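You operate a simulated robot arm through the tools that you are given. There is no shell and no other tool. Be economical: measure what you need, move in short steps, check, and stop when the job is done.

The job below is to be done with a simulated robot arm. You get a single attempt, and the scene is never put back.

JOB
Push the cup bar home, shut the guard, reset, raise the lift to 15 cm, lock off.
Fine: blue button to reset, white button to raise, height by the dial.

Only the result counts: the job must be done as asked and must still hold three seconds after the hand-in. Knocking over, shifting, dropping, spilling or breaking anything else fails it.

ROBOT AND FRAMES
A 7-joint arm with a two-finger parallel gripper on a trunk, on a base that drives. Base frame: it is fixed to the floor where the robot stands at the start and does not move with it; the origin is under the middle of the robot, x ahead of it, y to its left, z up. Readings come in m, rad, newtons and seconds.
With the tool pointing down near the work surface it reaches from about 0.32 to 0.78 m from the robot's upright axis, wherever it stands. Its first joint turns from -2.897 to 2.897 rad. Places, roughly: black down button [-1.4, 1.3, 0.7]; blue lift button [-1.3, 1.1, 0.5]; cup bar [0.6, 0.2, 1]; green suction cup [-2, 2.75, 1]; green tap lever [0.4, 0.2, 1]; lift guard [0.3, 0.9, 1.6]; lift switch [-1.4, 1.3, 0.5]; lift table [0.6, 1, 0.6]; number four valve [0.3, 0.2, 0.2]; number one valve [0.2, 0.4, 0.2]; number three valve [0.3, 0.3, 0.2]; number two valve [0.2, 0.4, 0.2]; orange lever [-0.7, 1.3, 0.6]; red prop [-0.1, 1, 0.2]; red suction cup [-2, 2.75, 1]; red tap lever [0.3, 0.4, 1]. Payload 3.91 kg.
The tool frame sits at the grasp point between the pads (the TCP): z along the fingers, y along the line on which they close. The tips reach 0.03 m beyond it. Largest opening 0.11 m; finger width 0.02, thickness 0.01; the body of the gripper, 0.048 by 0.112 m, starts 0.055 m behind the TCP.
Orientation is that of the tool frame in the base frame, as a unit quaternion [x, y, z, w]. With the fingers straight down and closing along the base's y, the tool's x points along the base's -x, its y along +y and its z along -z.

CONTROLS
- The arm moves only by the tool apply_moves. Its argument "increments" is a list of rows, each a list of 7 numbers: the shift along the tool's x, y, z in m, then the turn, a rotation vector about the tool's x, y, z in rad, then the finger opening in m, from 0 to 0.11. In form: [[x, y, z, wx, wy, wz, claw], ...]. A call has 1 to 20 rows; each row is the pose to reach, as a shift and turn from the pose commanded when the call began, along the tool's axes at that moment. Rows are played at 5 a second. More than 0.05 m and 0.15 rad between two rows, or a gripper value outside its range, and nothing of the call is played. Where a pose cannot be reached the arm comes as near as it can. A force on the tool above 90 N (or 10 N above the force at the start of the call, whichever is more), or a blocked arm, ends the call early, and 0.2 s more pass. The fingers move at their own pace (about 0.153 m/s each) and stop on an object; they squeeze with about 35 N. The grip force told is the motor's: it shows also when the fingers shut on nothing. Time passes only in rows, and 0.2 s behind the last, so rows that repeat a pose let the fingers close. It gives the time, the measured TCP pose, the force on the tool (base axes), the opening and the grip force at its end, in the units of the frame above (readings bear some noise), with the torque about the TCP (base axes, N m) and any sound that the robot's microphone picked up.
- Cameras (640 x 400 px; columns grow to the right, rows downward): "scene" is now at [-0.0103, 0.1966, 1.4916]; the picture's right is [0.56, -0.83, 0.00], its down [-0.60, -0.40, -0.69] and it looks along [0.57, 0.39, -0.72] (base axes); focal length 214 px, centre (320, 200). "wrist" rides on the gripper at [0.077, 0.007, -0.114] in the tool frame; the picture's right is [-0.09, 1.00, 0.00], its down [-0.80, -0.07, -0.59] and it looks along [-0.59, -0.05, 0.80] (tool axes); focal length 270 px, centre (320, 200). There is no depth. A picture from a camera that has moved, and an enlarged one, comes with that camera's place and axes in the base frame and with its lens.
- camera(camera): a new picture of that camera. No time passes.
- move_column(by): slides the trunk up (or, below 0, down) by that many m; the arm and the scene camera ride with it, the base frame stays. It gives what a move gives, with no picture.
- drive_base(legs): drives the robot by 1 to 6 legs, each [ahead, turn to the left] in m and rad, along the robot's own axes; the way and the turn of a leg run together, so that a leg with both is an arc; at most 1.5 m and 3.142 rad a leg. The arm and the cameras ride along, it lands a little off, and it stops where it bumps. It gives what a move gives.
- turn_head(pan, tilt): turns the head with the scene camera to pan (to the left, within 2.705 rad either way) and tilt (down, from -0.506 to 1.204), counted from straight ahead of the robot. It gives what a move gives.
- inspect(camera, box): a new picture of the part [left, top, right, bottom] of that camera's present view, enlarged. No time passes.
- close_job(): hands the job in; it is judged then, once.

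Go step by step. Nothing tells you exact positions but the pictures and the camera data: compare them with the known pose of the tool, close in by small moves and look again before you grip or let go. The budget is 120 turns and 82 pictures, counting those below and the enlarged ones. Unless the task says otherwise, let go and move clear before handing in, and close with one line.

The tools are called after "Call:" by a JSON object that holds its "api" and its "payload". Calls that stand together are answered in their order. apply_moves: Moves the arm, as the interface text tells. Its arguments: {"type":"object","properties":{"increments":{"type":"array","items":{"type":"array","items":{"type":"number"}}}},"required":["increments"]} The other tools are called the same way: move_column (by) slides the trunk up or down; drive_base (legs) drives the base; turn_head (pan, tilt) turns the head that bears the scene camera; camera (camera) takes a picture; inspect (camera, box) takes an enlarged picture of a part of a camera's view; close_job () hands the job in.

At the start:

```text
time: 0.0
tcp_pos: [0.3629, 0.3019, 1.15]
tcp_rot: [-0.001, 1.0, 0.0, 0.0]
force: [0.6, -0.2, 0.4]
moment: [-0.01, -0.01, 0.0]
grip_width: 0.11
grasp_force: 0.0
trunk travel left (down, up): [-0.475, 0.135]
robot x, y, heading: [0.0012, -0.0006, -0.003]
head pan, tilt: [0.592, 0.806]
```

scene: 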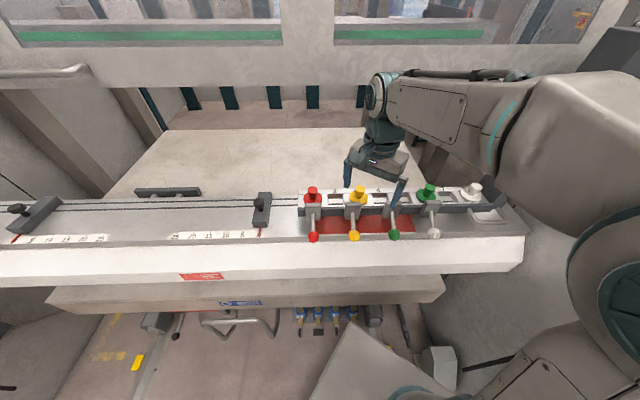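
wrist: 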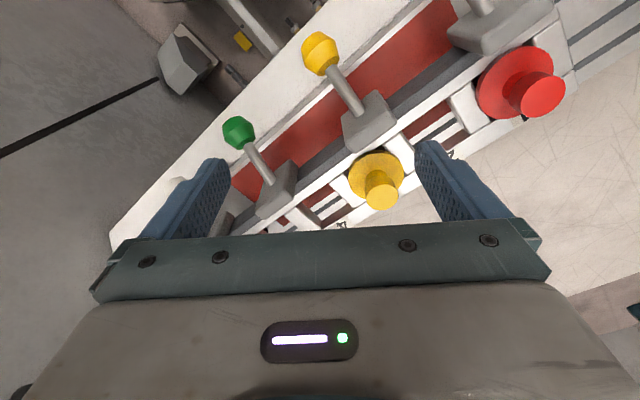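

I see a machine with a rail, sliders with dial scales, coloured cups and taps; the guard is probably the windowed frame above. I will look around with the head before moving.

Call:
{"api": "turn_head", "payload": {"pan": 0.9, "tilt": 0.3}}

Call:
{"api": "camera", "payload": {"camera": "scene"}}

Call:
{"api": "turn_head", "payload": {"pan": 2.3, "tilt": 0.5}}

Call:
{"api": "camera", "payload": {"camera": "scene"}}

```text
time: 0.9
tcp_pos: [0.3618, 0.3023, 1.1498]
tcp_rot: [0.0, 1.0, 0.0, 0.0]
force: [0.4, -0.2, 0.7]
moment: [-0.02, -0.04, 0.0]
grip_width: 0.1099
grasp_force: 0.0
trunk travel left (down, up): [-0.475, 0.135]
robot x, y, heading: [0.0002, 0.003, 0.001]
head pan, tilt: [0.901, 0.3]
```

```text
79 pictures are left
camera scene: at [-0.0189, 0.225, 1.5365], right [0.78, -0.62, 0.0], down [-0.18, -0.23, -0.95], along [0.59, 0.75, -0.3], focal length 214 px, centre (320, 200)
```

scene: 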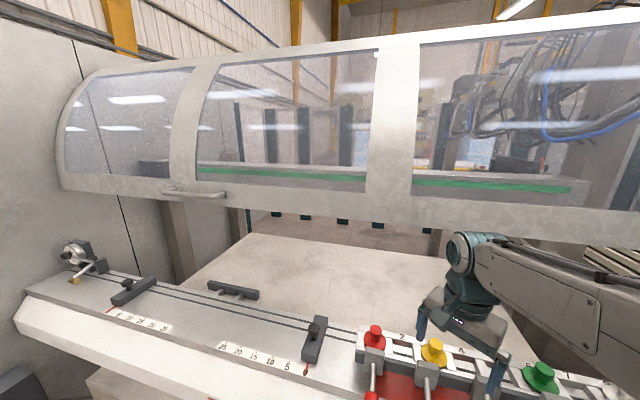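

```text
time: 2.5
tcp_pos: [0.3617, 0.3019, 1.1494]
tcp_rot: [0.001, 1.0, -0.001, 0.0]
force: [0.1, 0.6, 0.3]
moment: [-0.01, 0.02, -0.03]
grip_width: 0.1101
grasp_force: 0.0
trunk travel left (down, up): [-0.475, 0.135]
robot x, y, heading: [0.0023, -0.0004, 0.001]
head pan, tilt: [2.3, 0.499]
```

```text
78 pictures are left
camera scene: at [-0.1376, 0.2197, 1.5182], right [0.75, 0.67, 0.0], down [0.32, -0.36, -0.88], along [-0.58, 0.65, -0.48], focal length 214 px, centre (320, 200)
```

scene: 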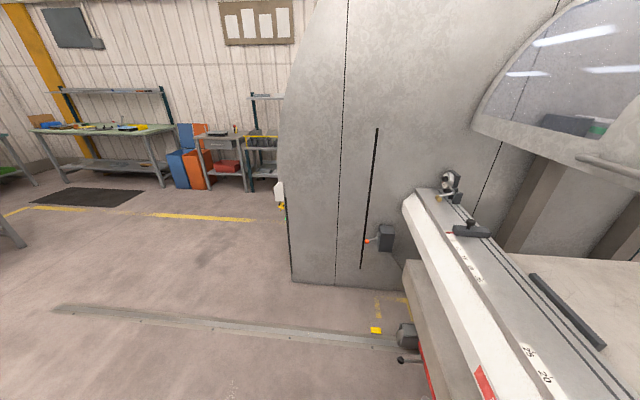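

The machine runs diagonally (left-end towards -x+y); hood with handle is the guard, an orange lever sits in a slot on the side panel. I'll look at the cup bar area and the lower part.

Call:
{"api": "turn_head", "payload": {"pan": 0.2, "tilt": 0.6}}

Call:
{"api": "camera", "payload": {"camera": "scene"}}

Call:
{"api": "turn_head", "payload": {"pan": 1.2, "tilt": 1.0}}

Call:
{"api": "camera", "payload": {"camera": "scene"}}

Call:
{"api": "turn_head", "payload": {"pan": 2.3, "tilt": 0.4}}

Call:
{"api": "inspect", "payload": {"camera": "scene", "box": [220, 120, 420, 320]}}

```text
time: 4.5
tcp_pos: [0.3625, 0.3023, 1.1493]
tcp_rot: [-0.001, 1.0, 0.0, -0.001]
force: [-0.2, -0.1, 0.3]
moment: [-0.02, -0.02, -0.02]
grip_width: 0.1102
grasp_force: 0.1
trunk travel left (down, up): [-0.475, 0.135]
robot x, y, heading: [0.0004, 0.002, -0.001]
head pan, tilt: [0.201, 0.6]
```

```text
77 pictures are left
camera scene: at [0.0096, 0.1695, 1.5091], right [0.2, -0.98, 0.0], down [-0.55, -0.11, -0.83], along [0.81, 0.16, -0.56], focal length 214 px, centre (320, 200)
```

scene: 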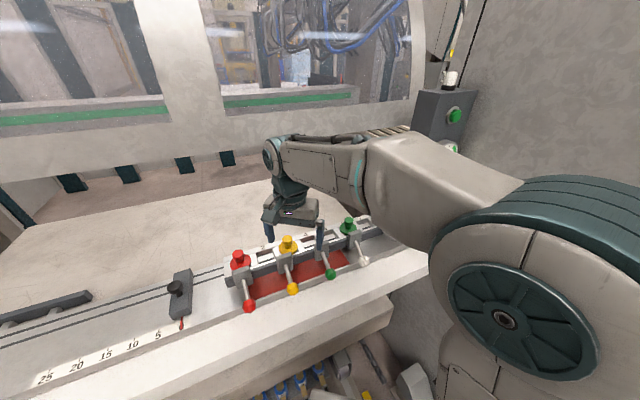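

```text
time: 5.7
tcp_pos: [0.3617, 0.3009, 1.1502]
tcp_rot: [0.0, 1.0, 0.0, -0.001]
force: [-0.4, 0.1, -0.3]
moment: [-0.01, 0.0, -0.01]
grip_width: 0.11
grasp_force: 0.0
trunk travel left (down, up): [-0.475, 0.135]
robot x, y, heading: [-0.0007, 0.0008, -0.002]
head pan, tilt: [1.201, 1.0]
```

```text
76 pictures are left
camera scene: at [-0.0517, 0.2168, 1.4771], right [0.93, -0.36, 0.0], down [-0.3, -0.78, -0.54], along [0.2, 0.5, -0.84], focal length 214 px, centre (320, 200)
```

scene: 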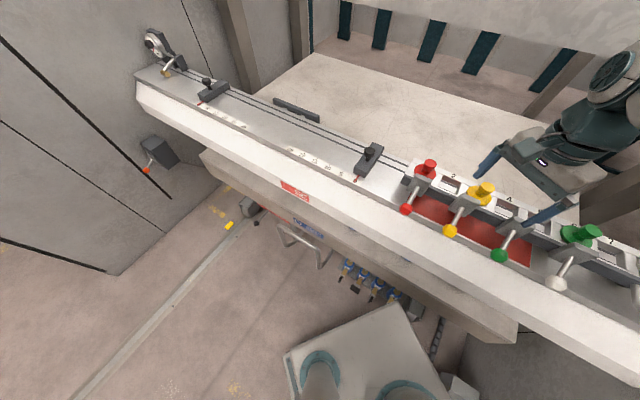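

```text
time: 7.1
tcp_pos: [0.3625, 0.3024, 1.1498]
tcp_rot: [0.0, 1.0, 0.0, 0.0]
force: [0.3, -0.3, 0.2]
moment: [0.01, 0.0, -0.01]
grip_width: 0.1101
grasp_force: 0.0
trunk travel left (down, up): [-0.475, 0.135]
robot x, y, heading: [0.0014, -0.0011, -0.001]
head pan, tilt: [2.3, 0.4]
```

```text
2.00 times, centred on (320, 220) of scene
camera zoom: at [-0.1387, 0.2209, 1.5273], right [0.75, 0.67, 0.0], down [0.26, -0.29, -0.92], along [-0.61, 0.69, -0.39], focal length 429 px, centre (320, 160)
```

zoom: 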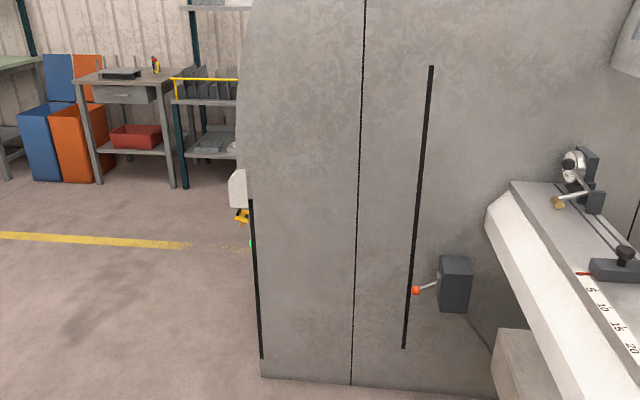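

The cup bar details need a closer look; I'll zoom there.

Call:
{"api": "turn_head", "payload": {"pan": 0.3, "tilt": 0.85}}

Call:
{"api": "inspect", "payload": {"camera": "scene", "box": [180, 100, 440, 260]}}

Call:
{"api": "camera", "payload": {"camera": "scene"}}

```text
time: 9.0
tcp_pos: [0.3629, 0.3024, 1.1503]
tcp_rot: [0.0, 1.0, 0.0, -0.001]
force: [-0.5, 0.6, -0.7]
moment: [0.02, 0.02, -0.01]
grip_width: 0.11
grasp_force: 0.0
trunk travel left (down, up): [-0.475, 0.135]
robot x, y, heading: [0.0001, 0.0041, 0.002]
head pan, tilt: [0.3, 0.85]
```

```text
2.46 times, centred on (310, 180) of scene
camera zoom: at [-0.0023, 0.175, 1.4882], right [0.3, -0.96, 0.0], down [-0.72, -0.22, -0.66], along [0.63, 0.2, -0.75], focal length 528 px, centre (345, 249)
```

zoom: 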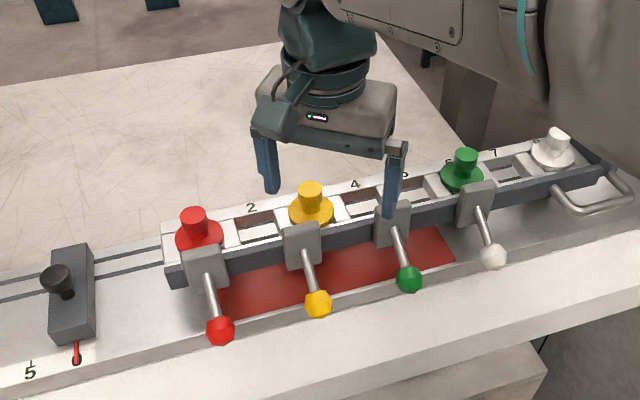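

```text
73 pictures are left
camera scene: at [-0.0023, 0.175, 1.4882], right [0.3, -0.96, 0.0], down [-0.72, -0.22, -0.66], along [0.63, 0.2, -0.75], focal length 214 px, centre (320, 200)
```

scene: 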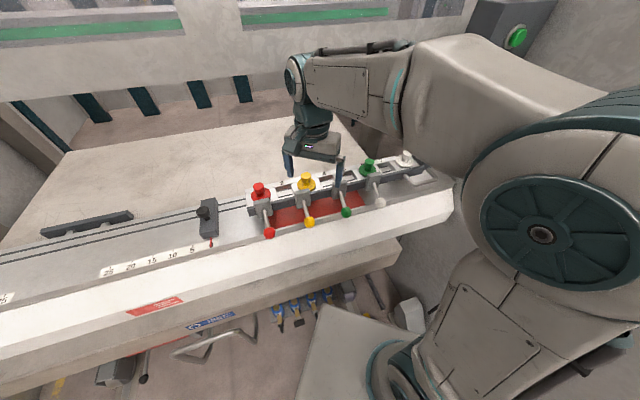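

The rail with cups has a long bar with tap levers and a handle at its right end. I'll bring the wrist camera over that end to see how the bar sits.

Call:
{"api": "apply_moves", "payload": {"increments": [[0, -0.03, -0.03, 0, 0, -0.1, 0.11], [0, -0.06, -0.06, 0, 0, -0.2, 0.11], [0, -0.1, -0.08, 0, 0, -0.3, 0.11], [0, -0.14, -0.08, 0, 0, -0.4, 0.11], [0, -0.18, -0.08, 0, 0, -0.5, 0.11], [0, -0.22, -0.08, 0, 0, -0.594, 0.11], [-0.03, -0.25, -0.08, 0, 0, -0.594, 0.11], [-0.03, -0.25, -0.08, 0, 0, -0.594, 0.11]]}}

Call:
{"api": "camera", "payload": {"camera": "wrist"}}

Call:
{"api": "inspect", "payload": {"camera": "scene", "box": [220, 120, 460, 270]}}

```text
time: 10.8
tcp_pos: [0.3938, 0.0501, 1.2304]
tcp_rot: [-0.293, 0.956, 0.0, 0.0]
force: [0.0, 0.1, -0.1]
moment: [0.0, 0.01, -0.01]
grip_width: 0.1102
grasp_force: 0.0
trunk travel left (down, up): [-0.475, 0.135]
robot x, y, heading: [0.0018, -0.0013, 0.001]
head pan, tilt: [0.3, 0.85]
```

```text
72 pictures are left
camera wrist: at [0.3254, 0.0124, 1.3459], right [-0.49, 0.87, 0.0], down [0.7, 0.39, 0.59], along [0.52, 0.29, -0.8], focal length 270 px, centre (320, 200)
```

wrist: 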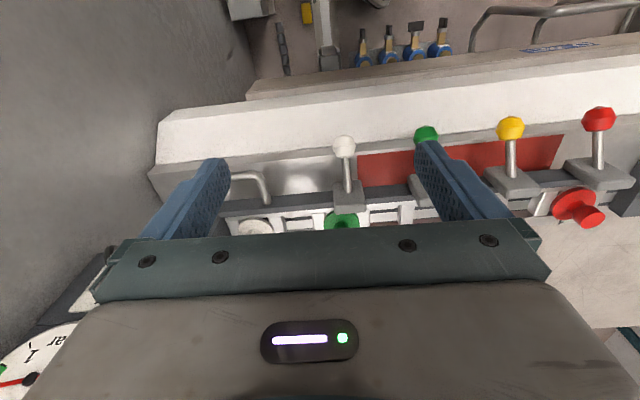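

```text
2.67 times, centred on (340, 195) of scene
camera zoom: at [-0.0022, 0.1748, 1.4882], right [0.3, -0.96, 0.0], down [-0.72, -0.22, -0.66], along [0.63, 0.2, -0.75], focal length 572 px, centre (267, 213)
```

zoom: 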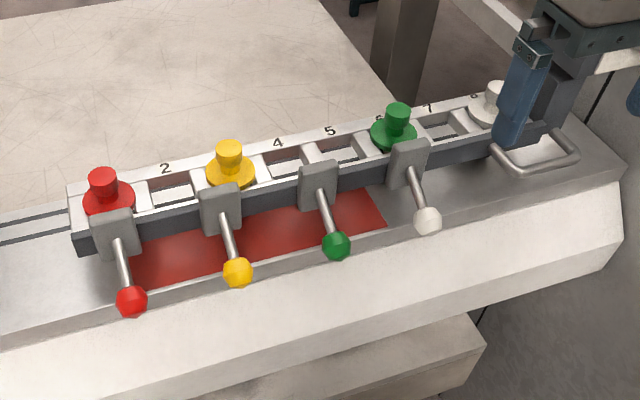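

The bar carries stations 1–8 and a U-handle at its right end. I still need to see which way it is "out", so I'll shift the wrist camera further over it.

Call:
{"api": "apply_moves", "payload": {"increments": [[-0.04, 0, 0, 0, 0, 0, 0.11], [-0.08, 0, 0, 0, 0, 0, 0.11], [-0.12, 0, 0, 0, 0, 0, 0.11], [-0.15, 0, 0, 0, 0, 0, 0.11], [-0.15, 0, 0, 0, 0, 0, 0.11]]}}

Call:
{"api": "camera", "payload": {"camera": "wrist"}}

Call:
{"api": "turn_head", "payload": {"pan": 0.0, "tilt": 0.7}}

Call:
{"api": "camera", "payload": {"camera": "scene"}}

```text
time: 12.0
tcp_pos: [0.5165, 0.1346, 1.2291]
tcp_rot: [-0.292, 0.956, 0.001, 0.0]
force: [-0.5, 0.2, 0.0]
moment: [0.01, -0.01, 0.0]
grip_width: 0.1098
grasp_force: 0.1
trunk travel left (down, up): [-0.475, 0.135]
robot x, y, heading: [-0.0008, -0.0007, -0.003]
head pan, tilt: [0.3, 0.85]
```

```text
70 pictures are left
camera wrist: at [0.4487, 0.0966, 1.345], right [-0.48, 0.87, 0.0], down [0.7, 0.39, 0.59], along [0.52, 0.29, -0.8], focal length 270 px, centre (320, 200)
```

wrist: 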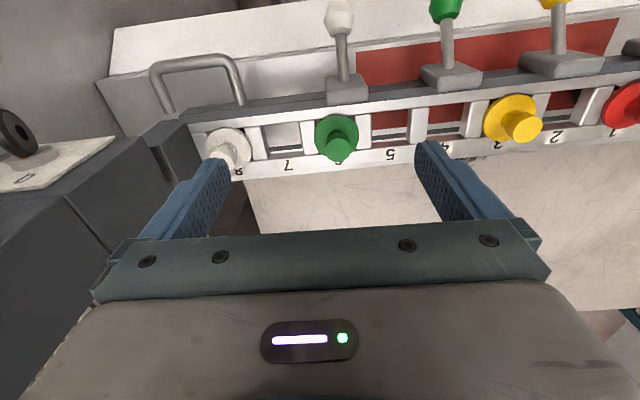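

```text
time: 12.8
tcp_pos: [0.5174, 0.1347, 1.2298]
tcp_rot: [-0.292, 0.956, 0.0, 0.0]
force: [-0.1, -0.2, 0.8]
moment: [0.01, 0.0, 0.0]
grip_width: 0.1098
grasp_force: 0.0
trunk travel left (down, up): [-0.475, 0.135]
robot x, y, heading: [0.002, -0.0013, 0.004]
head pan, tilt: [0.0, 0.7]
```

```text
69 pictures are left
camera scene: at [0.008, 0.1518, 1.5004], right [0.0, -1.0, 0.0], down [-0.64, 0.0, -0.76], along [0.76, 0.0, -0.64], focal length 214 px, centre (320, 200)
```

scene: 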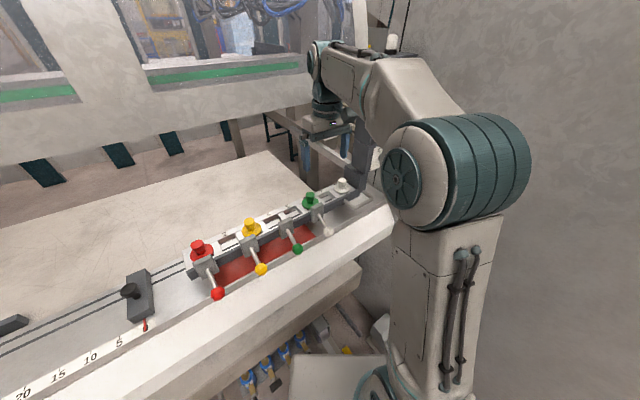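

The right end of the bar meets a dark upright piece; I'll zoom there.

Call:
{"api": "inspect", "payload": {"camera": "wrist", "box": [80, 40, 320, 200]}}

Call:
{"api": "inspect", "payload": {"camera": "scene", "box": [280, 130, 420, 250]}}

```text
2.50 times, centred on (200, 120) of wrist
camera zoom: at [0.4487, 0.0964, 1.3449], right [-0.48, 0.87, 0.0], down [0.7, 0.39, 0.59], along [0.52, 0.29, -0.8], focal length 676 px, centre (620, 400)
```

zoom: 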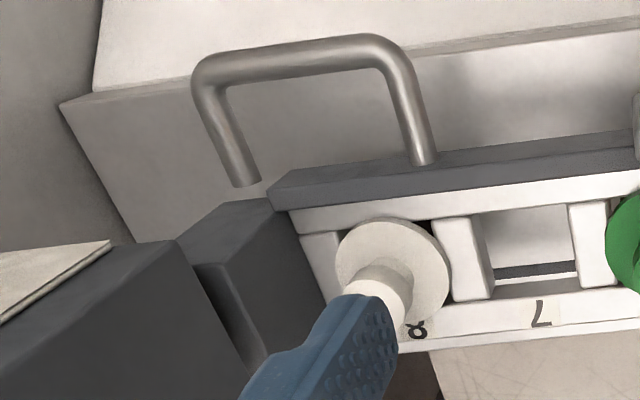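

```text
3.33 times, centred on (350, 190) of scene
camera zoom: at [0.008, 0.1518, 1.5004], right [0.0, -1.0, 0.0], down [-0.64, 0.0, -0.76], along [0.76, 0.0, -0.64], focal length 715 px, centre (220, 233)
```

zoom: 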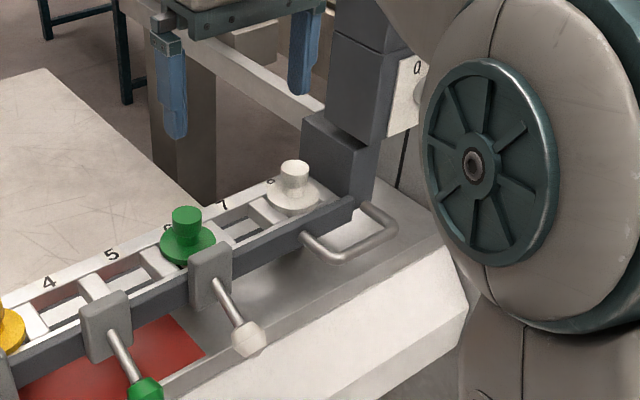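

I'll also look at the bar's left end and at the far-left dial before pushing.

Call:
{"api": "turn_head", "payload": {"pan": 0.75, "tilt": 0.8}}

Call:
{"api": "inspect", "payload": {"camera": "scene", "box": [280, 160, 520, 310]}}

Call:
{"api": "turn_head", "payload": {"pan": 1.5, "tilt": 0.35}}

Call:
{"api": "camera", "payload": {"camera": "scene"}}

```text
time: 13.9
tcp_pos: [0.5172, 0.1347, 1.2296]
tcp_rot: [-0.293, 0.956, 0.0, 0.0]
force: [0.2, 0.5, -0.3]
moment: [0.0, 0.02, -0.02]
grip_width: 0.1101
grasp_force: 0.0
trunk travel left (down, up): [-0.475, 0.135]
robot x, y, heading: [0.0001, 0.0006, -0.001]
head pan, tilt: [0.75, 0.799]
```

```text
2.67 times, centred on (400, 235) of scene
camera zoom: at [-0.0179, 0.2067, 1.4922], right [0.68, -0.73, 0.0], down [-0.52, -0.49, -0.7], along [0.51, 0.47, -0.72], focal length 572 px, centre (107, 107)
```

zoom: 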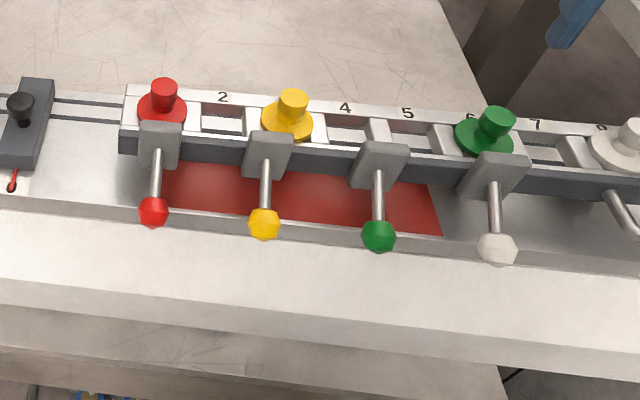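

```text
time: 15.0
tcp_pos: [0.5157, 0.1345, 1.2296]
tcp_rot: [-0.292, 0.956, 0.0, 0.0]
force: [0.4, -0.2, -0.5]
moment: [0.02, 0.01, 0.0]
grip_width: 0.1099
grasp_force: 0.1
trunk travel left (down, up): [-0.475, 0.135]
robot x, y, heading: [-0.004, 0.0002, 0.005]
head pan, tilt: [1.499, 0.351]
```

```text
65 pictures are left
camera scene: at [-0.0702, 0.2446, 1.5318], right [1.0, -0.07, 0.0], down [-0.02, -0.34, -0.94], along [0.07, 0.94, -0.34], focal length 214 px, centre (320, 200)
```

scene: 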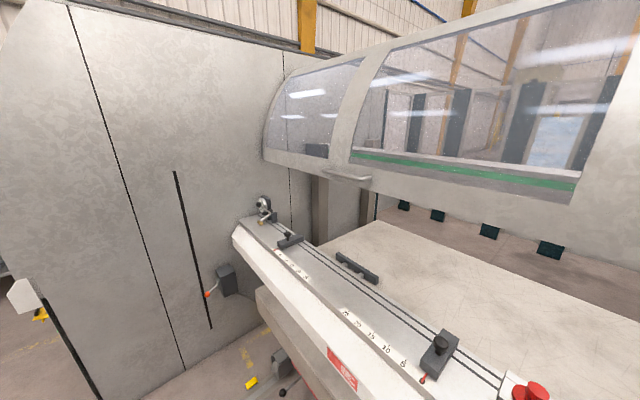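

The handle crossbar is about [0.574, 0.001, 1.0]. I'll close the fingers, come down in front of it and look before pushing it away from me (machine-inward).

Call:
{"api": "apply_moves", "payload": {"increments": [[0.03, -0.04, 0, 0, 0, 0, 0.0], [0.06, -0.08, 0, 0, 0, 0, 0.0], [0.071, -0.12, 0, 0, 0, 0, 0.0], [0.071, -0.133, 0.04, 0, 0, 0, 0.0], [0.071, -0.133, 0.08, 0, 0, 0, 0.0], [0.071, -0.133, 0.12, 0, 0, 0, 0.0], [0.071, -0.133, 0.16, 0, 0, 0, 0.0], [0.071, -0.133, 0.19, 0, 0, 0, 0.0], [0.071, -0.133, 0.19, 0, 0, 0, 0.0]]}}

Call:
{"api": "camera", "payload": {"camera": "wrist"}}

Call:
{"api": "turn_head", "payload": {"pan": 0.3, "tilt": 0.7}}

Call:
{"api": "inspect", "payload": {"camera": "scene", "box": [240, 100, 480, 250]}}

```text
time: 17.0
tcp_pos: [0.5308, -0.0156, 1.0379]
tcp_rot: [-0.292, 0.956, 0.0, 0.0]
force: [1.1, -0.2, 0.0]
moment: [0.0, -0.01, -0.01]
grip_width: 0.0
grasp_force: 35.9
trunk travel left (down, up): [-0.475, 0.135]
robot x, y, heading: [-0.0028, -0.0002, -0.002]
head pan, tilt: [1.499, 0.351]
```

```text
64 pictures are left
camera wrist: at [0.4632, -0.0533, 1.1536], right [-0.48, 0.87, 0.0], down [0.7, 0.39, 0.59], along [0.52, 0.29, -0.8], focal length 270 px, centre (320, 200)
```

wrist: 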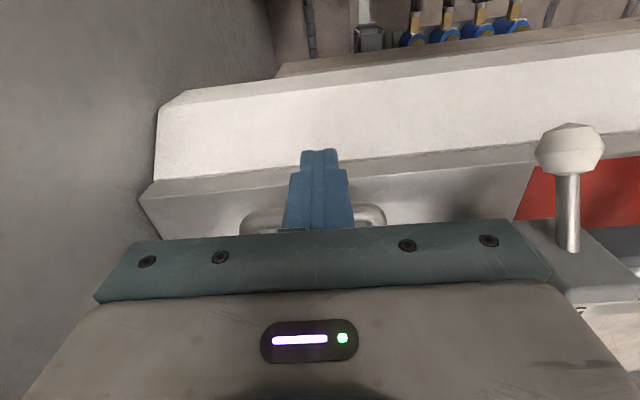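

```text
time: 18.4
tcp_pos: [0.5309, -0.0152, 1.0385]
tcp_rot: [-0.292, 0.956, 0.0, 0.0]
force: [0.4, 0.2, -0.1]
moment: [0.02, 0.0, 0.01]
grip_width: 0.0001
grasp_force: 35.0
trunk travel left (down, up): [-0.475, 0.135]
robot x, y, heading: [-0.0004, 0.0013, -0.001]
head pan, tilt: [0.3, 0.7]
```

```text
2.67 times, centred on (360, 175) of scene
camera zoom: at [0.0042, 0.1768, 1.5005], right [0.3, -0.96, 0.0], down [-0.62, -0.19, -0.77], along [0.73, 0.23, -0.64], focal length 572 px, centre (213, 267)
```

zoom: 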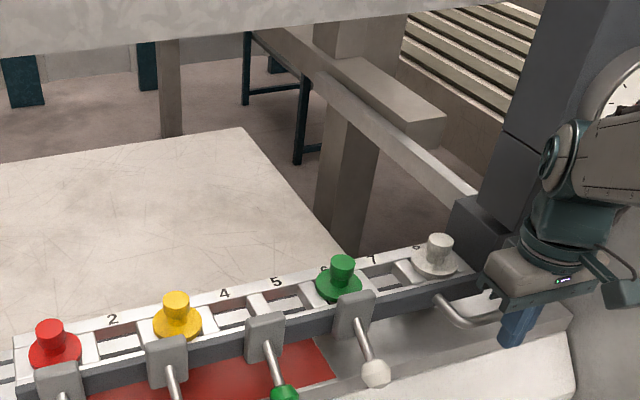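

The fingers stand just in front of the handle. I'll lower 2 cm and push inward carefully.

Call:
{"api": "apply_moves", "payload": {"increments": [[0, 0, 0.01, 0, 0, 0, 0.0], [0, 0, 0.022, 0, 0, 0, 0.0], [-0.01, 0, 0.022, 0, 0, 0, 0.0], [-0.02, 0, 0.022, 0, 0, 0, 0.0], [-0.03, 0, 0.022, 0, 0, 0, 0.0], [-0.04, 0, 0.022, 0, 0, 0, 0.0], [-0.05, 0, 0.022, 0, 0, 0, 0.0], [-0.06, 0, 0.022, 0, 0, 0, 0.0]]}}

Call:
{"api": "inspect", "payload": {"camera": "scene", "box": [240, 100, 480, 250]}}

```text
time: 20.2
tcp_pos: [0.5785, 0.0186, 1.0172]
tcp_rot: [-0.291, 0.957, 0.0, -0.001]
force: [-12.3, -4.0, 0.3]
moment: [0.43, -1.28, -0.4]
grip_width: 0.0001
grasp_force: 35.7
trunk travel left (down, up): [-0.475, 0.135]
robot x, y, heading: [0.0035, -0.0024, 0.001]
head pan, tilt: [0.3, 0.7]
```

```text
2.67 times, centred on (360, 175) of scene
camera zoom: at [0.0022, 0.176, 1.5005], right [0.3, -0.96, 0.0], down [-0.61, -0.19, -0.77], along [0.73, 0.23, -0.64], focal length 572 px, centre (213, 267)
```

zoom: 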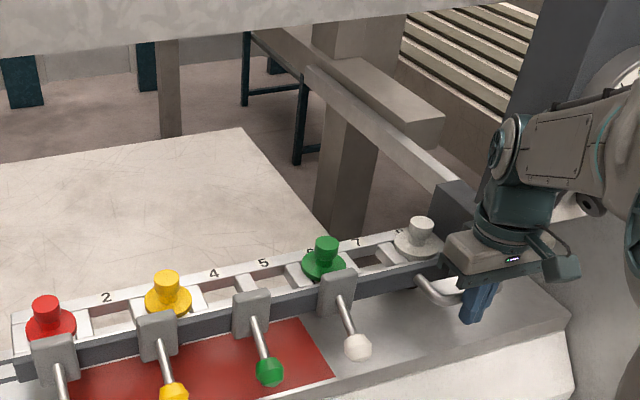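

The bar slides inward with about 12 N. I'll continue until it stops.

Call:
{"api": "apply_moves", "payload": {"increments": [[-0.01, 0, 0, 0, 0, 0, 0.0], [-0.02, 0, 0, 0, 0, 0, 0.0], [-0.03, 0, 0, 0, 0, 0, 0.0], [-0.04, 0, 0, 0, 0, 0, 0.0], [-0.05, 0, 0, 0, 0, 0, 0.0], [-0.06, 0, 0, 0, 0, 0, 0.0]]}}

Call:
{"api": "inspect", "payload": {"camera": "scene", "box": [200, 100, 480, 275]}}

```text
time: 20.8
tcp_pos: [0.578, 0.0198, 1.0188]
tcp_rot: [-0.282, 0.959, 0.001, -0.011]
force: [-53.4, -11.4, 14.3]
moment: [0.86, -5.97, -1.54]
grip_width: 0.0001
grasp_force: 35.0
trunk travel left (down, up): [-0.475, 0.135]
robot x, y, heading: [-0.0005, -0.0013, -0.014]
head pan, tilt: [0.3, 0.7]
stopped in row 2: the force on the tool passed its limit at 94 N (the readings are from after the stop); the commanded pose is now the measured one
```

```text
2.29 times, centred on (340, 188) of scene
camera zoom: at [-0.0079, 0.1757, 1.5014], right [0.28, -0.96, 0.0], down [-0.61, -0.18, -0.77], along [0.74, 0.22, -0.64], focal length 490 px, centre (274, 229)
```

zoom: 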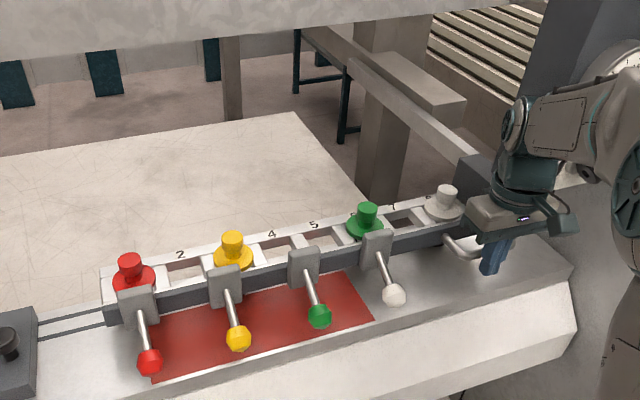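

The push stalled after ~3 cm of bar travel; I need to know whether that is the end stop or the gripper body touching something. I'll back off a little and look.

Call:
{"api": "camera", "payload": {"camera": "wrist"}}

Call:
{"api": "inspect", "payload": {"camera": "scene", "box": [370, 140, 470, 230]}}

```text
60 pictures are left
camera wrist: at [0.5121, -0.017, 1.1351], right [-0.46, 0.89, 0.0], down [0.72, 0.38, 0.58], along [0.51, 0.27, -0.82], focal length 270 px, centre (320, 200)
```

wrist: 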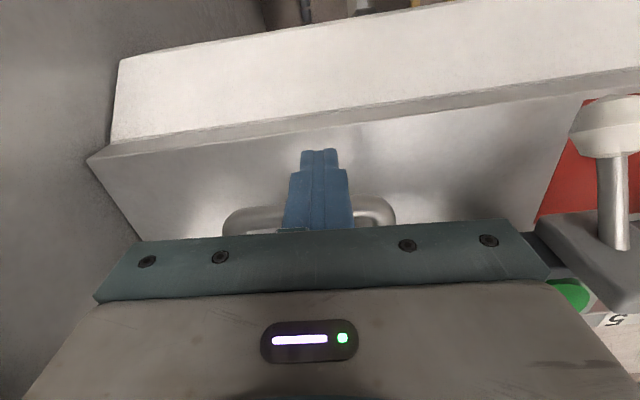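

```text
4.44 times, centred on (420, 185) of scene
camera zoom: at [-0.0079, 0.1757, 1.5014], right [0.28, -0.96, 0.0], down [-0.61, -0.18, -0.77], along [0.74, 0.22, -0.64], focal length 953 px, centre (-124, 267)
```

zoom: 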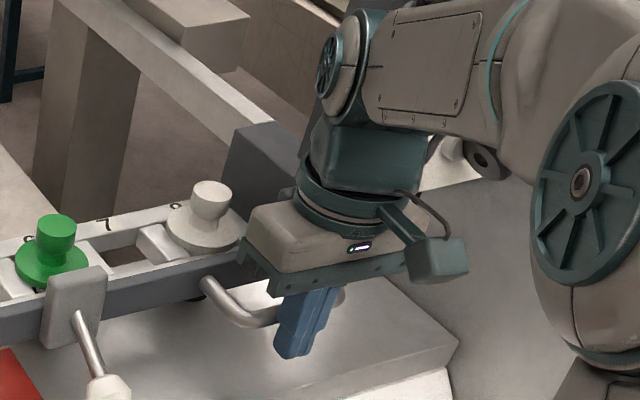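

The gripper body is close to the dark block, so it may have been what stopped. I'll retreat, lift, and look from the earlier vantage.

Call:
{"api": "apply_moves", "payload": {"increments": [[0.03, 0, 0, 0, 0, 0, 0.0], [0.04, 0, -0.04, 0, 0, 0, 0.0], [0.04, 0, -0.09, 0, 0, 0, 0.0], [0.04, 0.04, -0.14, 0, 0, 0, 0.0], [0.03, 0.08, -0.18, 0, 0, 0, 0.0], [0.0, 0.1, -0.2, 0, 0, 0, 0.0], [-0.02, 0.1, -0.2, 0, 0, 0, 0.0], [-0.02, 0.1, -0.2, 0, 0, 0, 0.0]]}}

Call:
{"api": "camera", "payload": {"camera": "wrist"}}

Call:
{"api": "inspect", "payload": {"camera": "scene", "box": [240, 120, 480, 270]}}

```text
refused: row 4 steps farther than a row can; nothing moved
```

```text
58 pictures are left
camera wrist: at [0.5121, -0.017, 1.1351], right [-0.46, 0.89, 0.0], down [0.72, 0.38, 0.58], along [0.51, 0.27, -0.82], focal length 270 px, centre (320, 200)
```

wrist: 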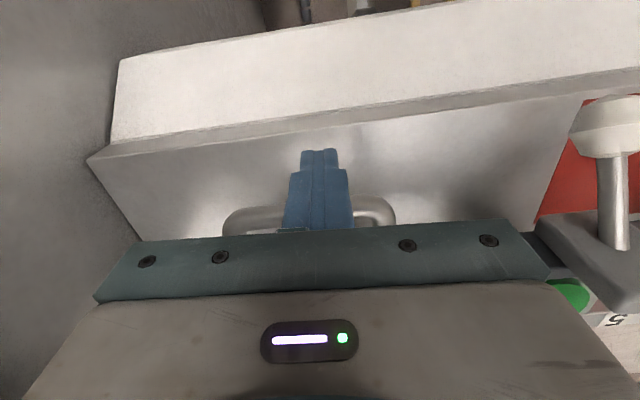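

```text
2.67 times, centred on (360, 195) of scene
camera zoom: at [-0.0079, 0.1757, 1.5014], right [0.28, -0.96, 0.0], down [-0.61, -0.18, -0.77], along [0.74, 0.22, -0.64], focal length 572 px, centre (213, 213)
```

zoom: 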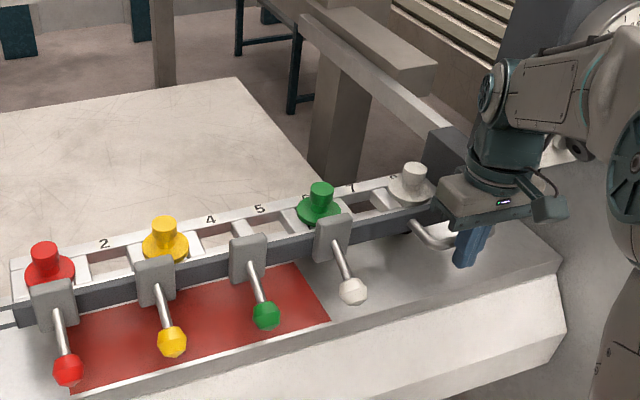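

The move was refused for step size, so I repeat it with shorter steps.

Call:
{"api": "apply_moves", "payload": {"increments": [[0.03, 0, 0, 0, 0, 0, 0.0], [0.04, 0, -0.04, 0, 0, 0, 0.0], [0.04, 0, -0.08, 0, 0, 0, 0.0], [0.04, 0, -0.12, 0, 0, 0, 0.0], [0.04, 0.0, -0.16, 0, 0, 0, 0.0], [0.02, 0.03, -0.19, 0, 0, 0, 0.0], [0.0, 0.06, -0.21, 0, 0, 0, 0.0], [-0.02, 0.1, -0.21, 0, 0, 0, 0.0], [-0.02, 0.13, -0.21, 0, 0, 0, 0.0], [-0.02, 0.13, -0.21, 0, 0, 0, 0.0]]}}

Call:
{"api": "camera", "payload": {"camera": "wrist"}}

Call:
{"api": "inspect", "payload": {"camera": "scene", "box": [240, 120, 480, 270]}}

```text
time: 23.0
tcp_pos: [0.5427, 0.142, 1.2232]
tcp_rot: [-0.284, 0.959, 0.001, -0.011]
force: [0.1, 0.6, -0.1]
moment: [0.0, 0.01, 0.03]
grip_width: 0.0
grasp_force: 34.9
trunk travel left (down, up): [-0.475, 0.135]
robot x, y, heading: [-0.0012, -0.0001, -0.01]
head pan, tilt: [0.3, 0.7]
```

```text
56 pictures are left
camera wrist: at [0.4758, 0.1061, 1.3405], right [-0.47, 0.88, 0.01], down [0.72, 0.38, 0.58], along [0.51, 0.28, -0.82], focal length 270 px, centre (320, 200)
```

wrist: 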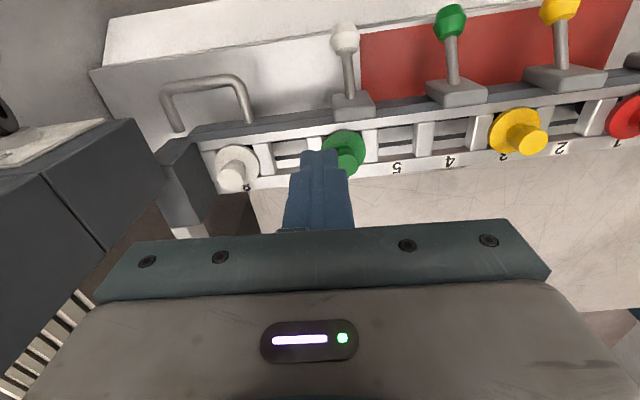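

```text
2.67 times, centred on (360, 195) of scene
camera zoom: at [0.0039, 0.1768, 1.5005], right [0.29, -0.96, 0.0], down [-0.62, -0.19, -0.76], along [0.73, 0.22, -0.64], focal length 572 px, centre (213, 213)
```

zoom: 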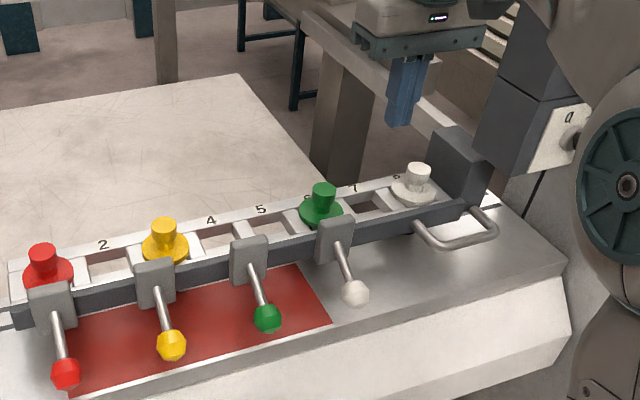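

The bar moved ~3.5 cm and the torque reading says the gripper body hit the gauge column, not an end stop. I'll retry with the tool tilted (fingers forward, body lagging) and a bit further left.

Call:
{"api": "apply_moves", "payload": {"increments": [[0.03, -0.02, 0, 0, -0.12, 0, 0.0], [0.06, -0.04, 0, 0, -0.24, 0, 0.0], [0.07, -0.07, 0.01, 0, -0.37, 0, 0.0], [0.07, -0.1, 0.03, 0, -0.5, 0, 0.0], [0.07, -0.1, 0.07, 0, -0.5, 0, 0.0], [0.07, -0.1, 0.11, 0, -0.5, 0, 0.0], [0.07, -0.1, 0.15, 0, -0.5, 0, 0.0], [0.07, -0.1, 0.185, 0, -0.5, 0, 0.0], [0.07, -0.1, 0.185, 0, -0.5, 0, 0.0]]}}

Call:
{"api": "inspect", "payload": {"camera": "scene", "box": [240, 120, 480, 270]}}

Call:
{"api": "camera", "payload": {"camera": "wrist"}}

```text
time: 25.0
tcp_pos: [0.5298, 0.0212, 1.0373]
tcp_rot: [-0.276, 0.931, 0.072, 0.226]
force: [-0.6, 0.0, -0.8]
moment: [-0.02, 0.01, 0.01]
grip_width: 0.0002
grasp_force: 34.7
trunk travel left (down, up): [-0.475, 0.135]
robot x, y, heading: [-0.0014, 0.0022, -0.006]
head pan, tilt: [0.3, 0.7]
```

```text
2.67 times, centred on (360, 195) of scene
camera zoom: at [0.004, 0.1768, 1.5005], right [0.29, -0.96, 0.0], down [-0.62, -0.19, -0.76], along [0.73, 0.22, -0.64], focal length 572 px, centre (213, 213)
```

zoom: 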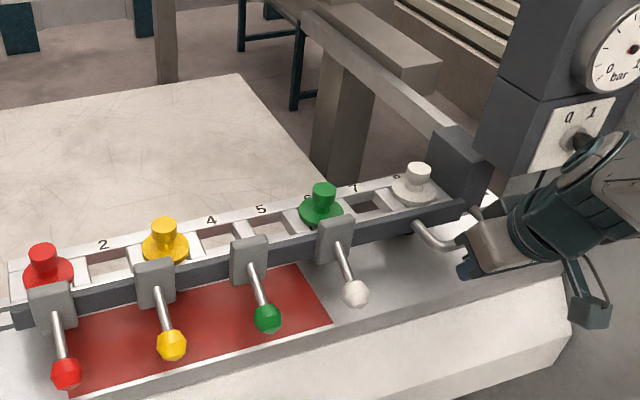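

```text
53 pictures are left
camera wrist: at [0.4243, -0.0413, 1.1048], right [-0.48, 0.88, 0.05], down [0.41, 0.17, 0.9], along [0.78, 0.45, -0.44], focal length 270 px, centre (320, 200)
```

wrist: 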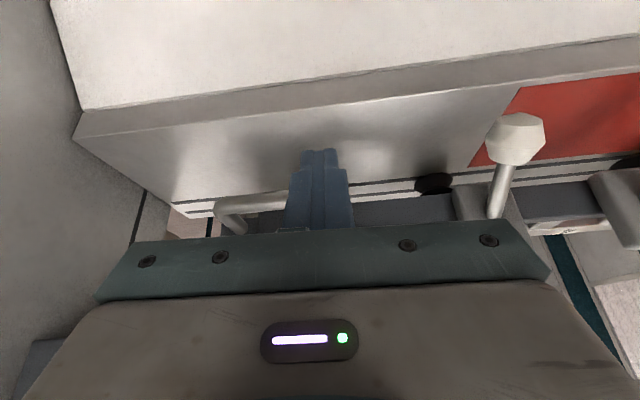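

Clear of the column now. I'll lower 2.5 cm and push inward in the horizontal direction.

Call:
{"api": "apply_moves", "payload": {"increments": [[0.0115, 0, 0.0222, 0, 0, 0, 0.0], [-0.0018, 0, 0.0291, 0, 0, 0, 0.0], [-0.0151, 0, 0.036, 0, 0, 0, 0.0], [-0.0284, 0, 0.0429, 0, 0, 0, 0.0], [-0.0417, 0, 0.0498, 0, 0, 0, 0.0], [-0.0507, 0, 0.0544, 0, 0, 0, 0.0], [-0.0595, 0, 0.059, 0, 0, 0, 0.0], [-0.0684, 0, 0.0636, 0, 0, 0, 0.0]]}}

Call:
{"api": "inspect", "payload": {"camera": "scene", "box": [240, 120, 480, 270]}}

```text
time: 26.8
tcp_pos: [0.6073, 0.0697, 1.0149]
tcp_rot: [-0.276, 0.931, 0.071, 0.226]
force: [-0.7, 0.9, -0.2]
moment: [0.0, 0.0, 0.03]
grip_width: 0.0
grasp_force: 35.3
trunk travel left (down, up): [-0.475, 0.135]
robot x, y, heading: [0.0015, -0.0028, -0.011]
head pan, tilt: [0.3, 0.7]
```

```text
2.67 times, centred on (360, 195) of scene
camera zoom: at [0.0042, 0.177, 1.5005], right [0.29, -0.96, 0.0], down [-0.62, -0.19, -0.76], along [0.73, 0.22, -0.64], focal length 572 px, centre (213, 213)
```

zoom: 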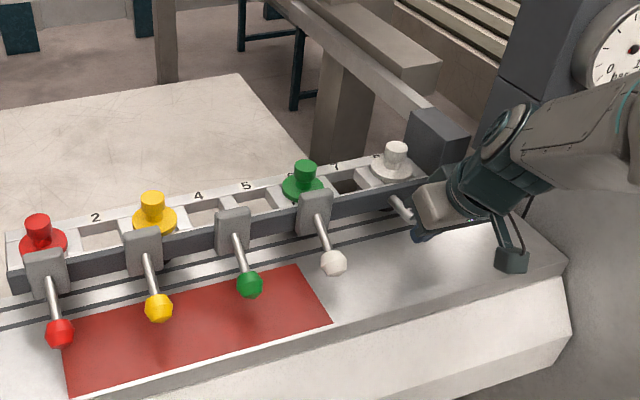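

The bar moved further in with little force. Continuing in small steps until the stop.

Call:
{"api": "apply_moves", "payload": {"increments": [[-0.0089, 0, 0.0046, 0, 0, 0, 0.0], [-0.0178, 0, 0.0092, 0, 0, 0, 0.0], [-0.0267, 0, 0.0138, 0, 0, 0, 0.0], [-0.0355, 0, 0.0184, 0, 0, 0, 0.0], [-0.0444, 0, 0.023, 0, 0, 0, 0.0], [-0.0533, 0, 0.0276, 0, 0, 0, 0.0]]}}

Call:
{"api": "inspect", "payload": {"camera": "scene", "box": [240, 120, 480, 270]}}

```text
time: 28.2
tcp_pos: [0.6582, 0.1039, 1.0155]
tcp_rot: [-0.277, 0.931, 0.072, 0.227]
force: [-0.3, -0.8, -0.1]
moment: [0.0, 0.03, 0.0]
grip_width: 0.0001
grasp_force: 34.9
trunk travel left (down, up): [-0.475, 0.135]
robot x, y, heading: [-0.0013, 0.0023, -0.006]
head pan, tilt: [0.3, 0.7]
```

```text
2.67 times, centred on (360, 195) of scene
camera zoom: at [0.0041, 0.177, 1.5005], right [0.29, -0.96, 0.0], down [-0.62, -0.19, -0.76], along [0.73, 0.22, -0.64], focal length 572 px, centre (213, 213)
```

zoom: 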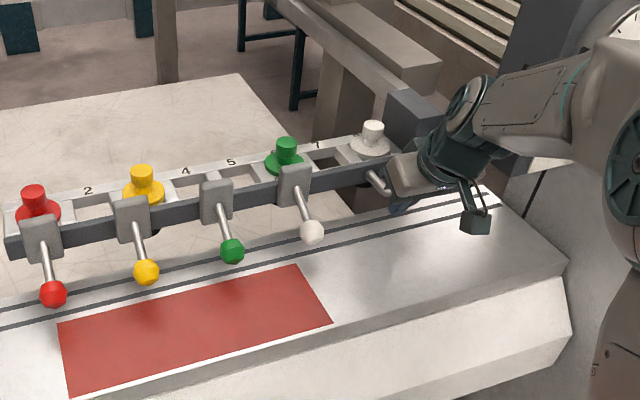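

Still free travel. I continue another 6 cm, watching the arm's clearance to the column.

Call:
{"api": "apply_moves", "payload": {"increments": [[-0.0089, 0, 0.0046, 0, 0, 0, 0.0], [-0.0178, 0, 0.0092, 0, 0, 0, 0.0], [-0.0267, 0, 0.0138, 0, 0, 0, 0.0], [-0.0355, 0, 0.0184, 0, 0, 0, 0.0], [-0.0444, 0, 0.023, 0, 0, 0, 0.0], [-0.0533, 0, 0.0276, 0, 0, 0, 0.0]]}}

Call:
{"api": "camera", "payload": {"camera": "scene"}}

```text
time: 29.6
tcp_pos: [0.7071, 0.1361, 1.0148]
tcp_rot: [-0.276, 0.932, 0.072, 0.226]
force: [-0.4, -0.3, -0.6]
moment: [0.02, 0.01, 0.02]
grip_width: 0.0001
grasp_force: 35.1
trunk travel left (down, up): [-0.475, 0.135]
robot x, y, heading: [-0.0021, -0.0008, -0.006]
head pan, tilt: [0.3, 0.7]
```

```text
50 pictures are left
camera scene: at [0.0042, 0.177, 1.5005], right [0.29, -0.96, 0.0], down [-0.62, -0.19, -0.76], along [0.73, 0.22, -0.64], focal length 214 px, centre (320, 200)
```

scene: 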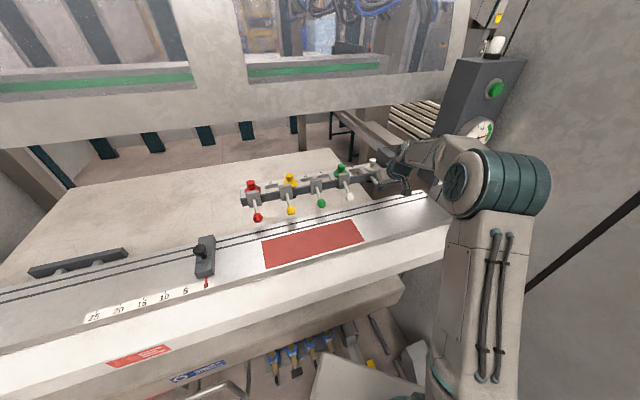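

Bar keeps gliding; I continue inward.

Call:
{"api": "apply_moves", "payload": {"increments": [[-0.0089, 0, 0.0046, 0, 0, 0, 0.0], [-0.0178, 0, 0.0092, 0, 0, 0, 0.0], [-0.0267, 0, 0.0138, 0, 0, 0, 0.0], [-0.0355, 0, 0.0184, 0, 0, 0, 0.0], [-0.0444, 0, 0.023, 0, 0, 0, 0.0], [-0.0533, 0, 0.0276, 0, 0, 0, 0.0]]}}

Call:
{"api": "inspect", "payload": {"camera": "scene", "box": [230, 100, 470, 250]}}

```text
time: 31.0
tcp_pos: [0.7581, 0.1677, 1.0158]
tcp_rot: [-0.276, 0.931, 0.071, 0.228]
force: [0.8, -0.1, 0.4]
moment: [-0.02, -0.03, 0.0]
grip_width: 0.0
grasp_force: 34.5
trunk travel left (down, up): [-0.475, 0.135]
robot x, y, heading: [-0.0031, -0.0007, -0.01]
head pan, tilt: [0.3, 0.7]
```

```text
2.67 times, centred on (350, 175) of scene
camera zoom: at [0.0042, 0.1771, 1.5005], right [0.29, -0.96, 0.0], down [-0.62, -0.19, -0.76], along [0.73, 0.22, -0.64], focal length 572 px, centre (240, 267)
```

zoom: 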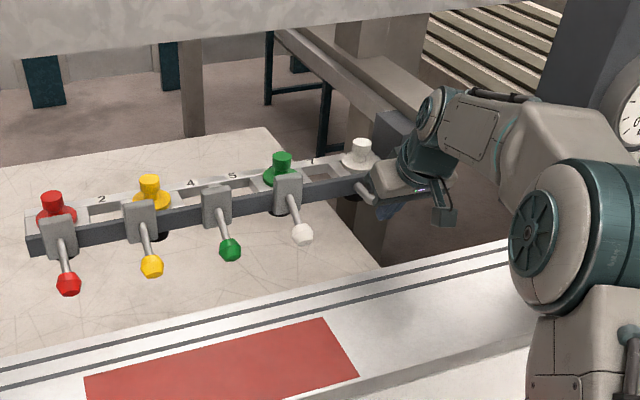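

Still moving; try a few cm more, near the reach limit.

Call:
{"api": "apply_moves", "payload": {"increments": [[-0.0089, 0, 0.0046, 0, 0, 0, 0.0], [-0.0178, 0, 0.0092, 0, 0, 0, 0.0], [-0.0267, 0, 0.0138, 0, 0, 0, 0.0], [-0.0355, 0, 0.0184, 0, 0, 0, 0.0]]}}

Call:
{"api": "turn_head", "payload": {"pan": 0.15, "tilt": 0.45}}

Call:
{"api": "camera", "payload": {"camera": "scene"}}

```text
time: 32.0
tcp_pos: [0.7908, 0.1897, 1.0152]
tcp_rot: [-0.277, 0.931, 0.072, 0.226]
force: [-0.4, -1.0, -0.2]
moment: [-0.02, 0.02, 0.0]
grip_width: 0.0001
grasp_force: 35.1
trunk travel left (down, up): [-0.475, 0.135]
robot x, y, heading: [-0.0031, 0.0003, -0.008]
head pan, tilt: [0.3, 0.7]
```

```text
time: 32.8
tcp_pos: [0.7915, 0.1903, 1.0151]
tcp_rot: [-0.277, 0.931, 0.072, 0.226]
force: [-0.2, -0.2, 0.4]
moment: [0.0, -0.03, 0.01]
grip_width: 0.0
grasp_force: 34.9
trunk travel left (down, up): [-0.475, 0.135]
robot x, y, heading: [-0.0005, -0.001, -0.005]
head pan, tilt: [0.15, 0.45]
```

```text
48 pictures are left
camera scene: at [0.0136, 0.1656, 1.5226], right [0.14, -0.99, 0.0], down [-0.43, -0.06, -0.9], along [0.89, 0.13, -0.44], focal length 214 px, centre (320, 200)
```

scene: 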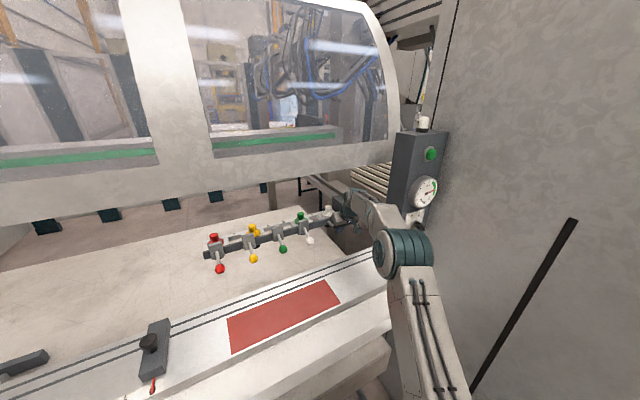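

Reach is nearly out; I try another 4 cm to see whether the arm still follows.

Call:
{"api": "apply_moves", "payload": {"increments": [[-0.0089, 0, 0.0046, 0, 0, 0, 0.0], [-0.0178, 0, 0.0092, 0, 0, 0, 0.0], [-0.0267, 0, 0.0138, 0, 0, 0, 0.0], [-0.0355, 0, 0.0184, 0, 0, 0, 0.0], [-0.0444, 0, 0.023, 0, 0, 0, 0.0], [-0.0533, 0, 0.0276, 0, 0, 0, 0.0]]}}

Call:
{"api": "camera", "payload": {"camera": "wrist"}}

```text
time: 34.2
tcp_pos: [0.8312, 0.2183, 1.0136]
tcp_rot: [-0.277, 0.931, 0.072, 0.225]
force: [1.0, -0.2, -0.3]
moment: [0.0, 0.02, -0.01]
grip_width: 0.0
grasp_force: 35.2
out of reach, approached as far as the arm can: row 6
trunk travel left (down, up): [-0.475, 0.135]
robot x, y, heading: [-0.003, -0.0015, -0.005]
head pan, tilt: [0.15, 0.45]
```

```text
47 pictures are left
camera wrist: at [0.7269, 0.1558, 1.0802], right [-0.48, 0.88, 0.05], down [0.41, 0.17, 0.9], along [0.78, 0.45, -0.44], focal length 270 px, centre (320, 200)
```

wrist: 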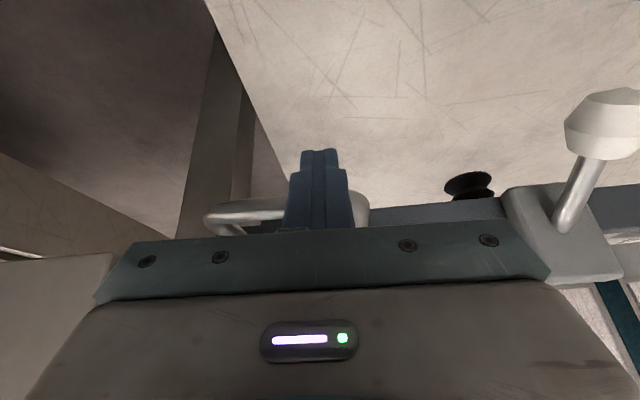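

I'm at the reach limit in this pose and the bar still glides. I'll look at where its guide ends.

Call:
{"api": "inspect", "payload": {"camera": "scene", "box": [190, 140, 430, 290]}}

```text
2.67 times, centred on (310, 215) of scene
camera zoom: at [0.0138, 0.1657, 1.5227], right [0.14, -0.99, 0.0], down [-0.43, -0.06, -0.9], along [0.89, 0.13, -0.44], focal length 572 px, centre (347, 160)
```

zoom: 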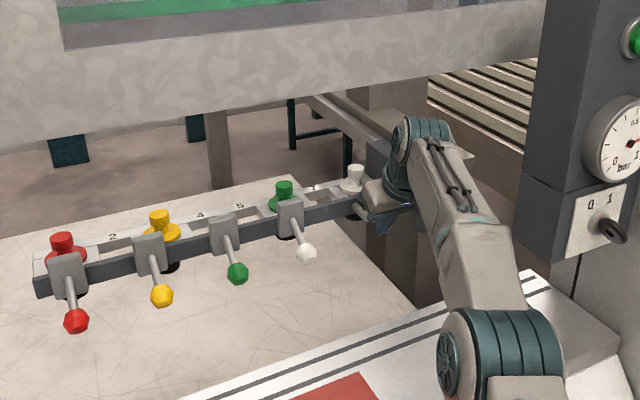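

The bar's guide continues toward the rear post. I'll back off slightly, tilt the tool more toward horizontal to gain reach, and resume pushing.

Call:
{"api": "apply_moves", "payload": {"increments": [[0.018, 0, -0.0092, 0, 0, 0, 0.0], [0.0355, 0, -0.0184, 0, 0, 0, 0.0], [0.0355, 0, -0.0184, 0, -0.1, 0, 0.0], [0.0355, 0, -0.0184, 0, -0.2, 0, 0.0], [0.0355, 0, -0.0184, 0, -0.3, 0, 0.0], [0.0355, 0, -0.0184, 0, -0.4, 0, 0.0], [0.0355, 0, -0.0184, 0, -0.4, 0, 0.0]]}}

Call:
{"api": "camera", "payload": {"camera": "wrist"}}

```text
time: 35.8
tcp_pos: [0.7996, 0.1955, 1.0134]
tcp_rot: [-0.257, 0.868, 0.126, 0.407]
force: [-0.3, 0.6, 0.9]
moment: [0.03, -0.04, 0.04]
grip_width: 0.0002
grasp_force: 35.3
trunk travel left (down, up): [-0.475, 0.135]
robot x, y, heading: [-0.0035, 0.002, -0.007]
head pan, tilt: [0.15, 0.45]
```

```text
45 pictures are left
camera wrist: at [0.6799, 0.1252, 1.0274], right [-0.5, 0.86, 0.08], down [0.09, -0.04, 1.0], along [0.86, 0.5, -0.06], focal length 270 px, centre (320, 200)
```

wrist: 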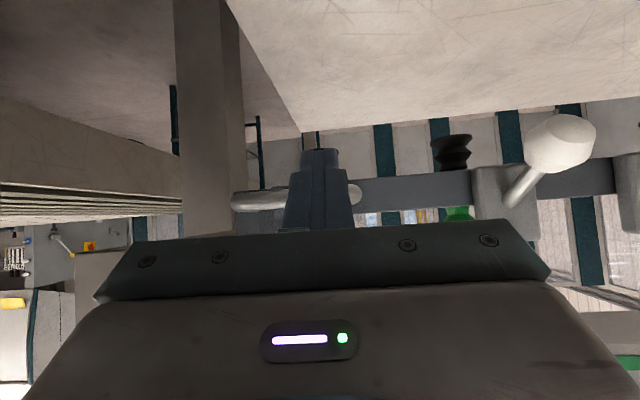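

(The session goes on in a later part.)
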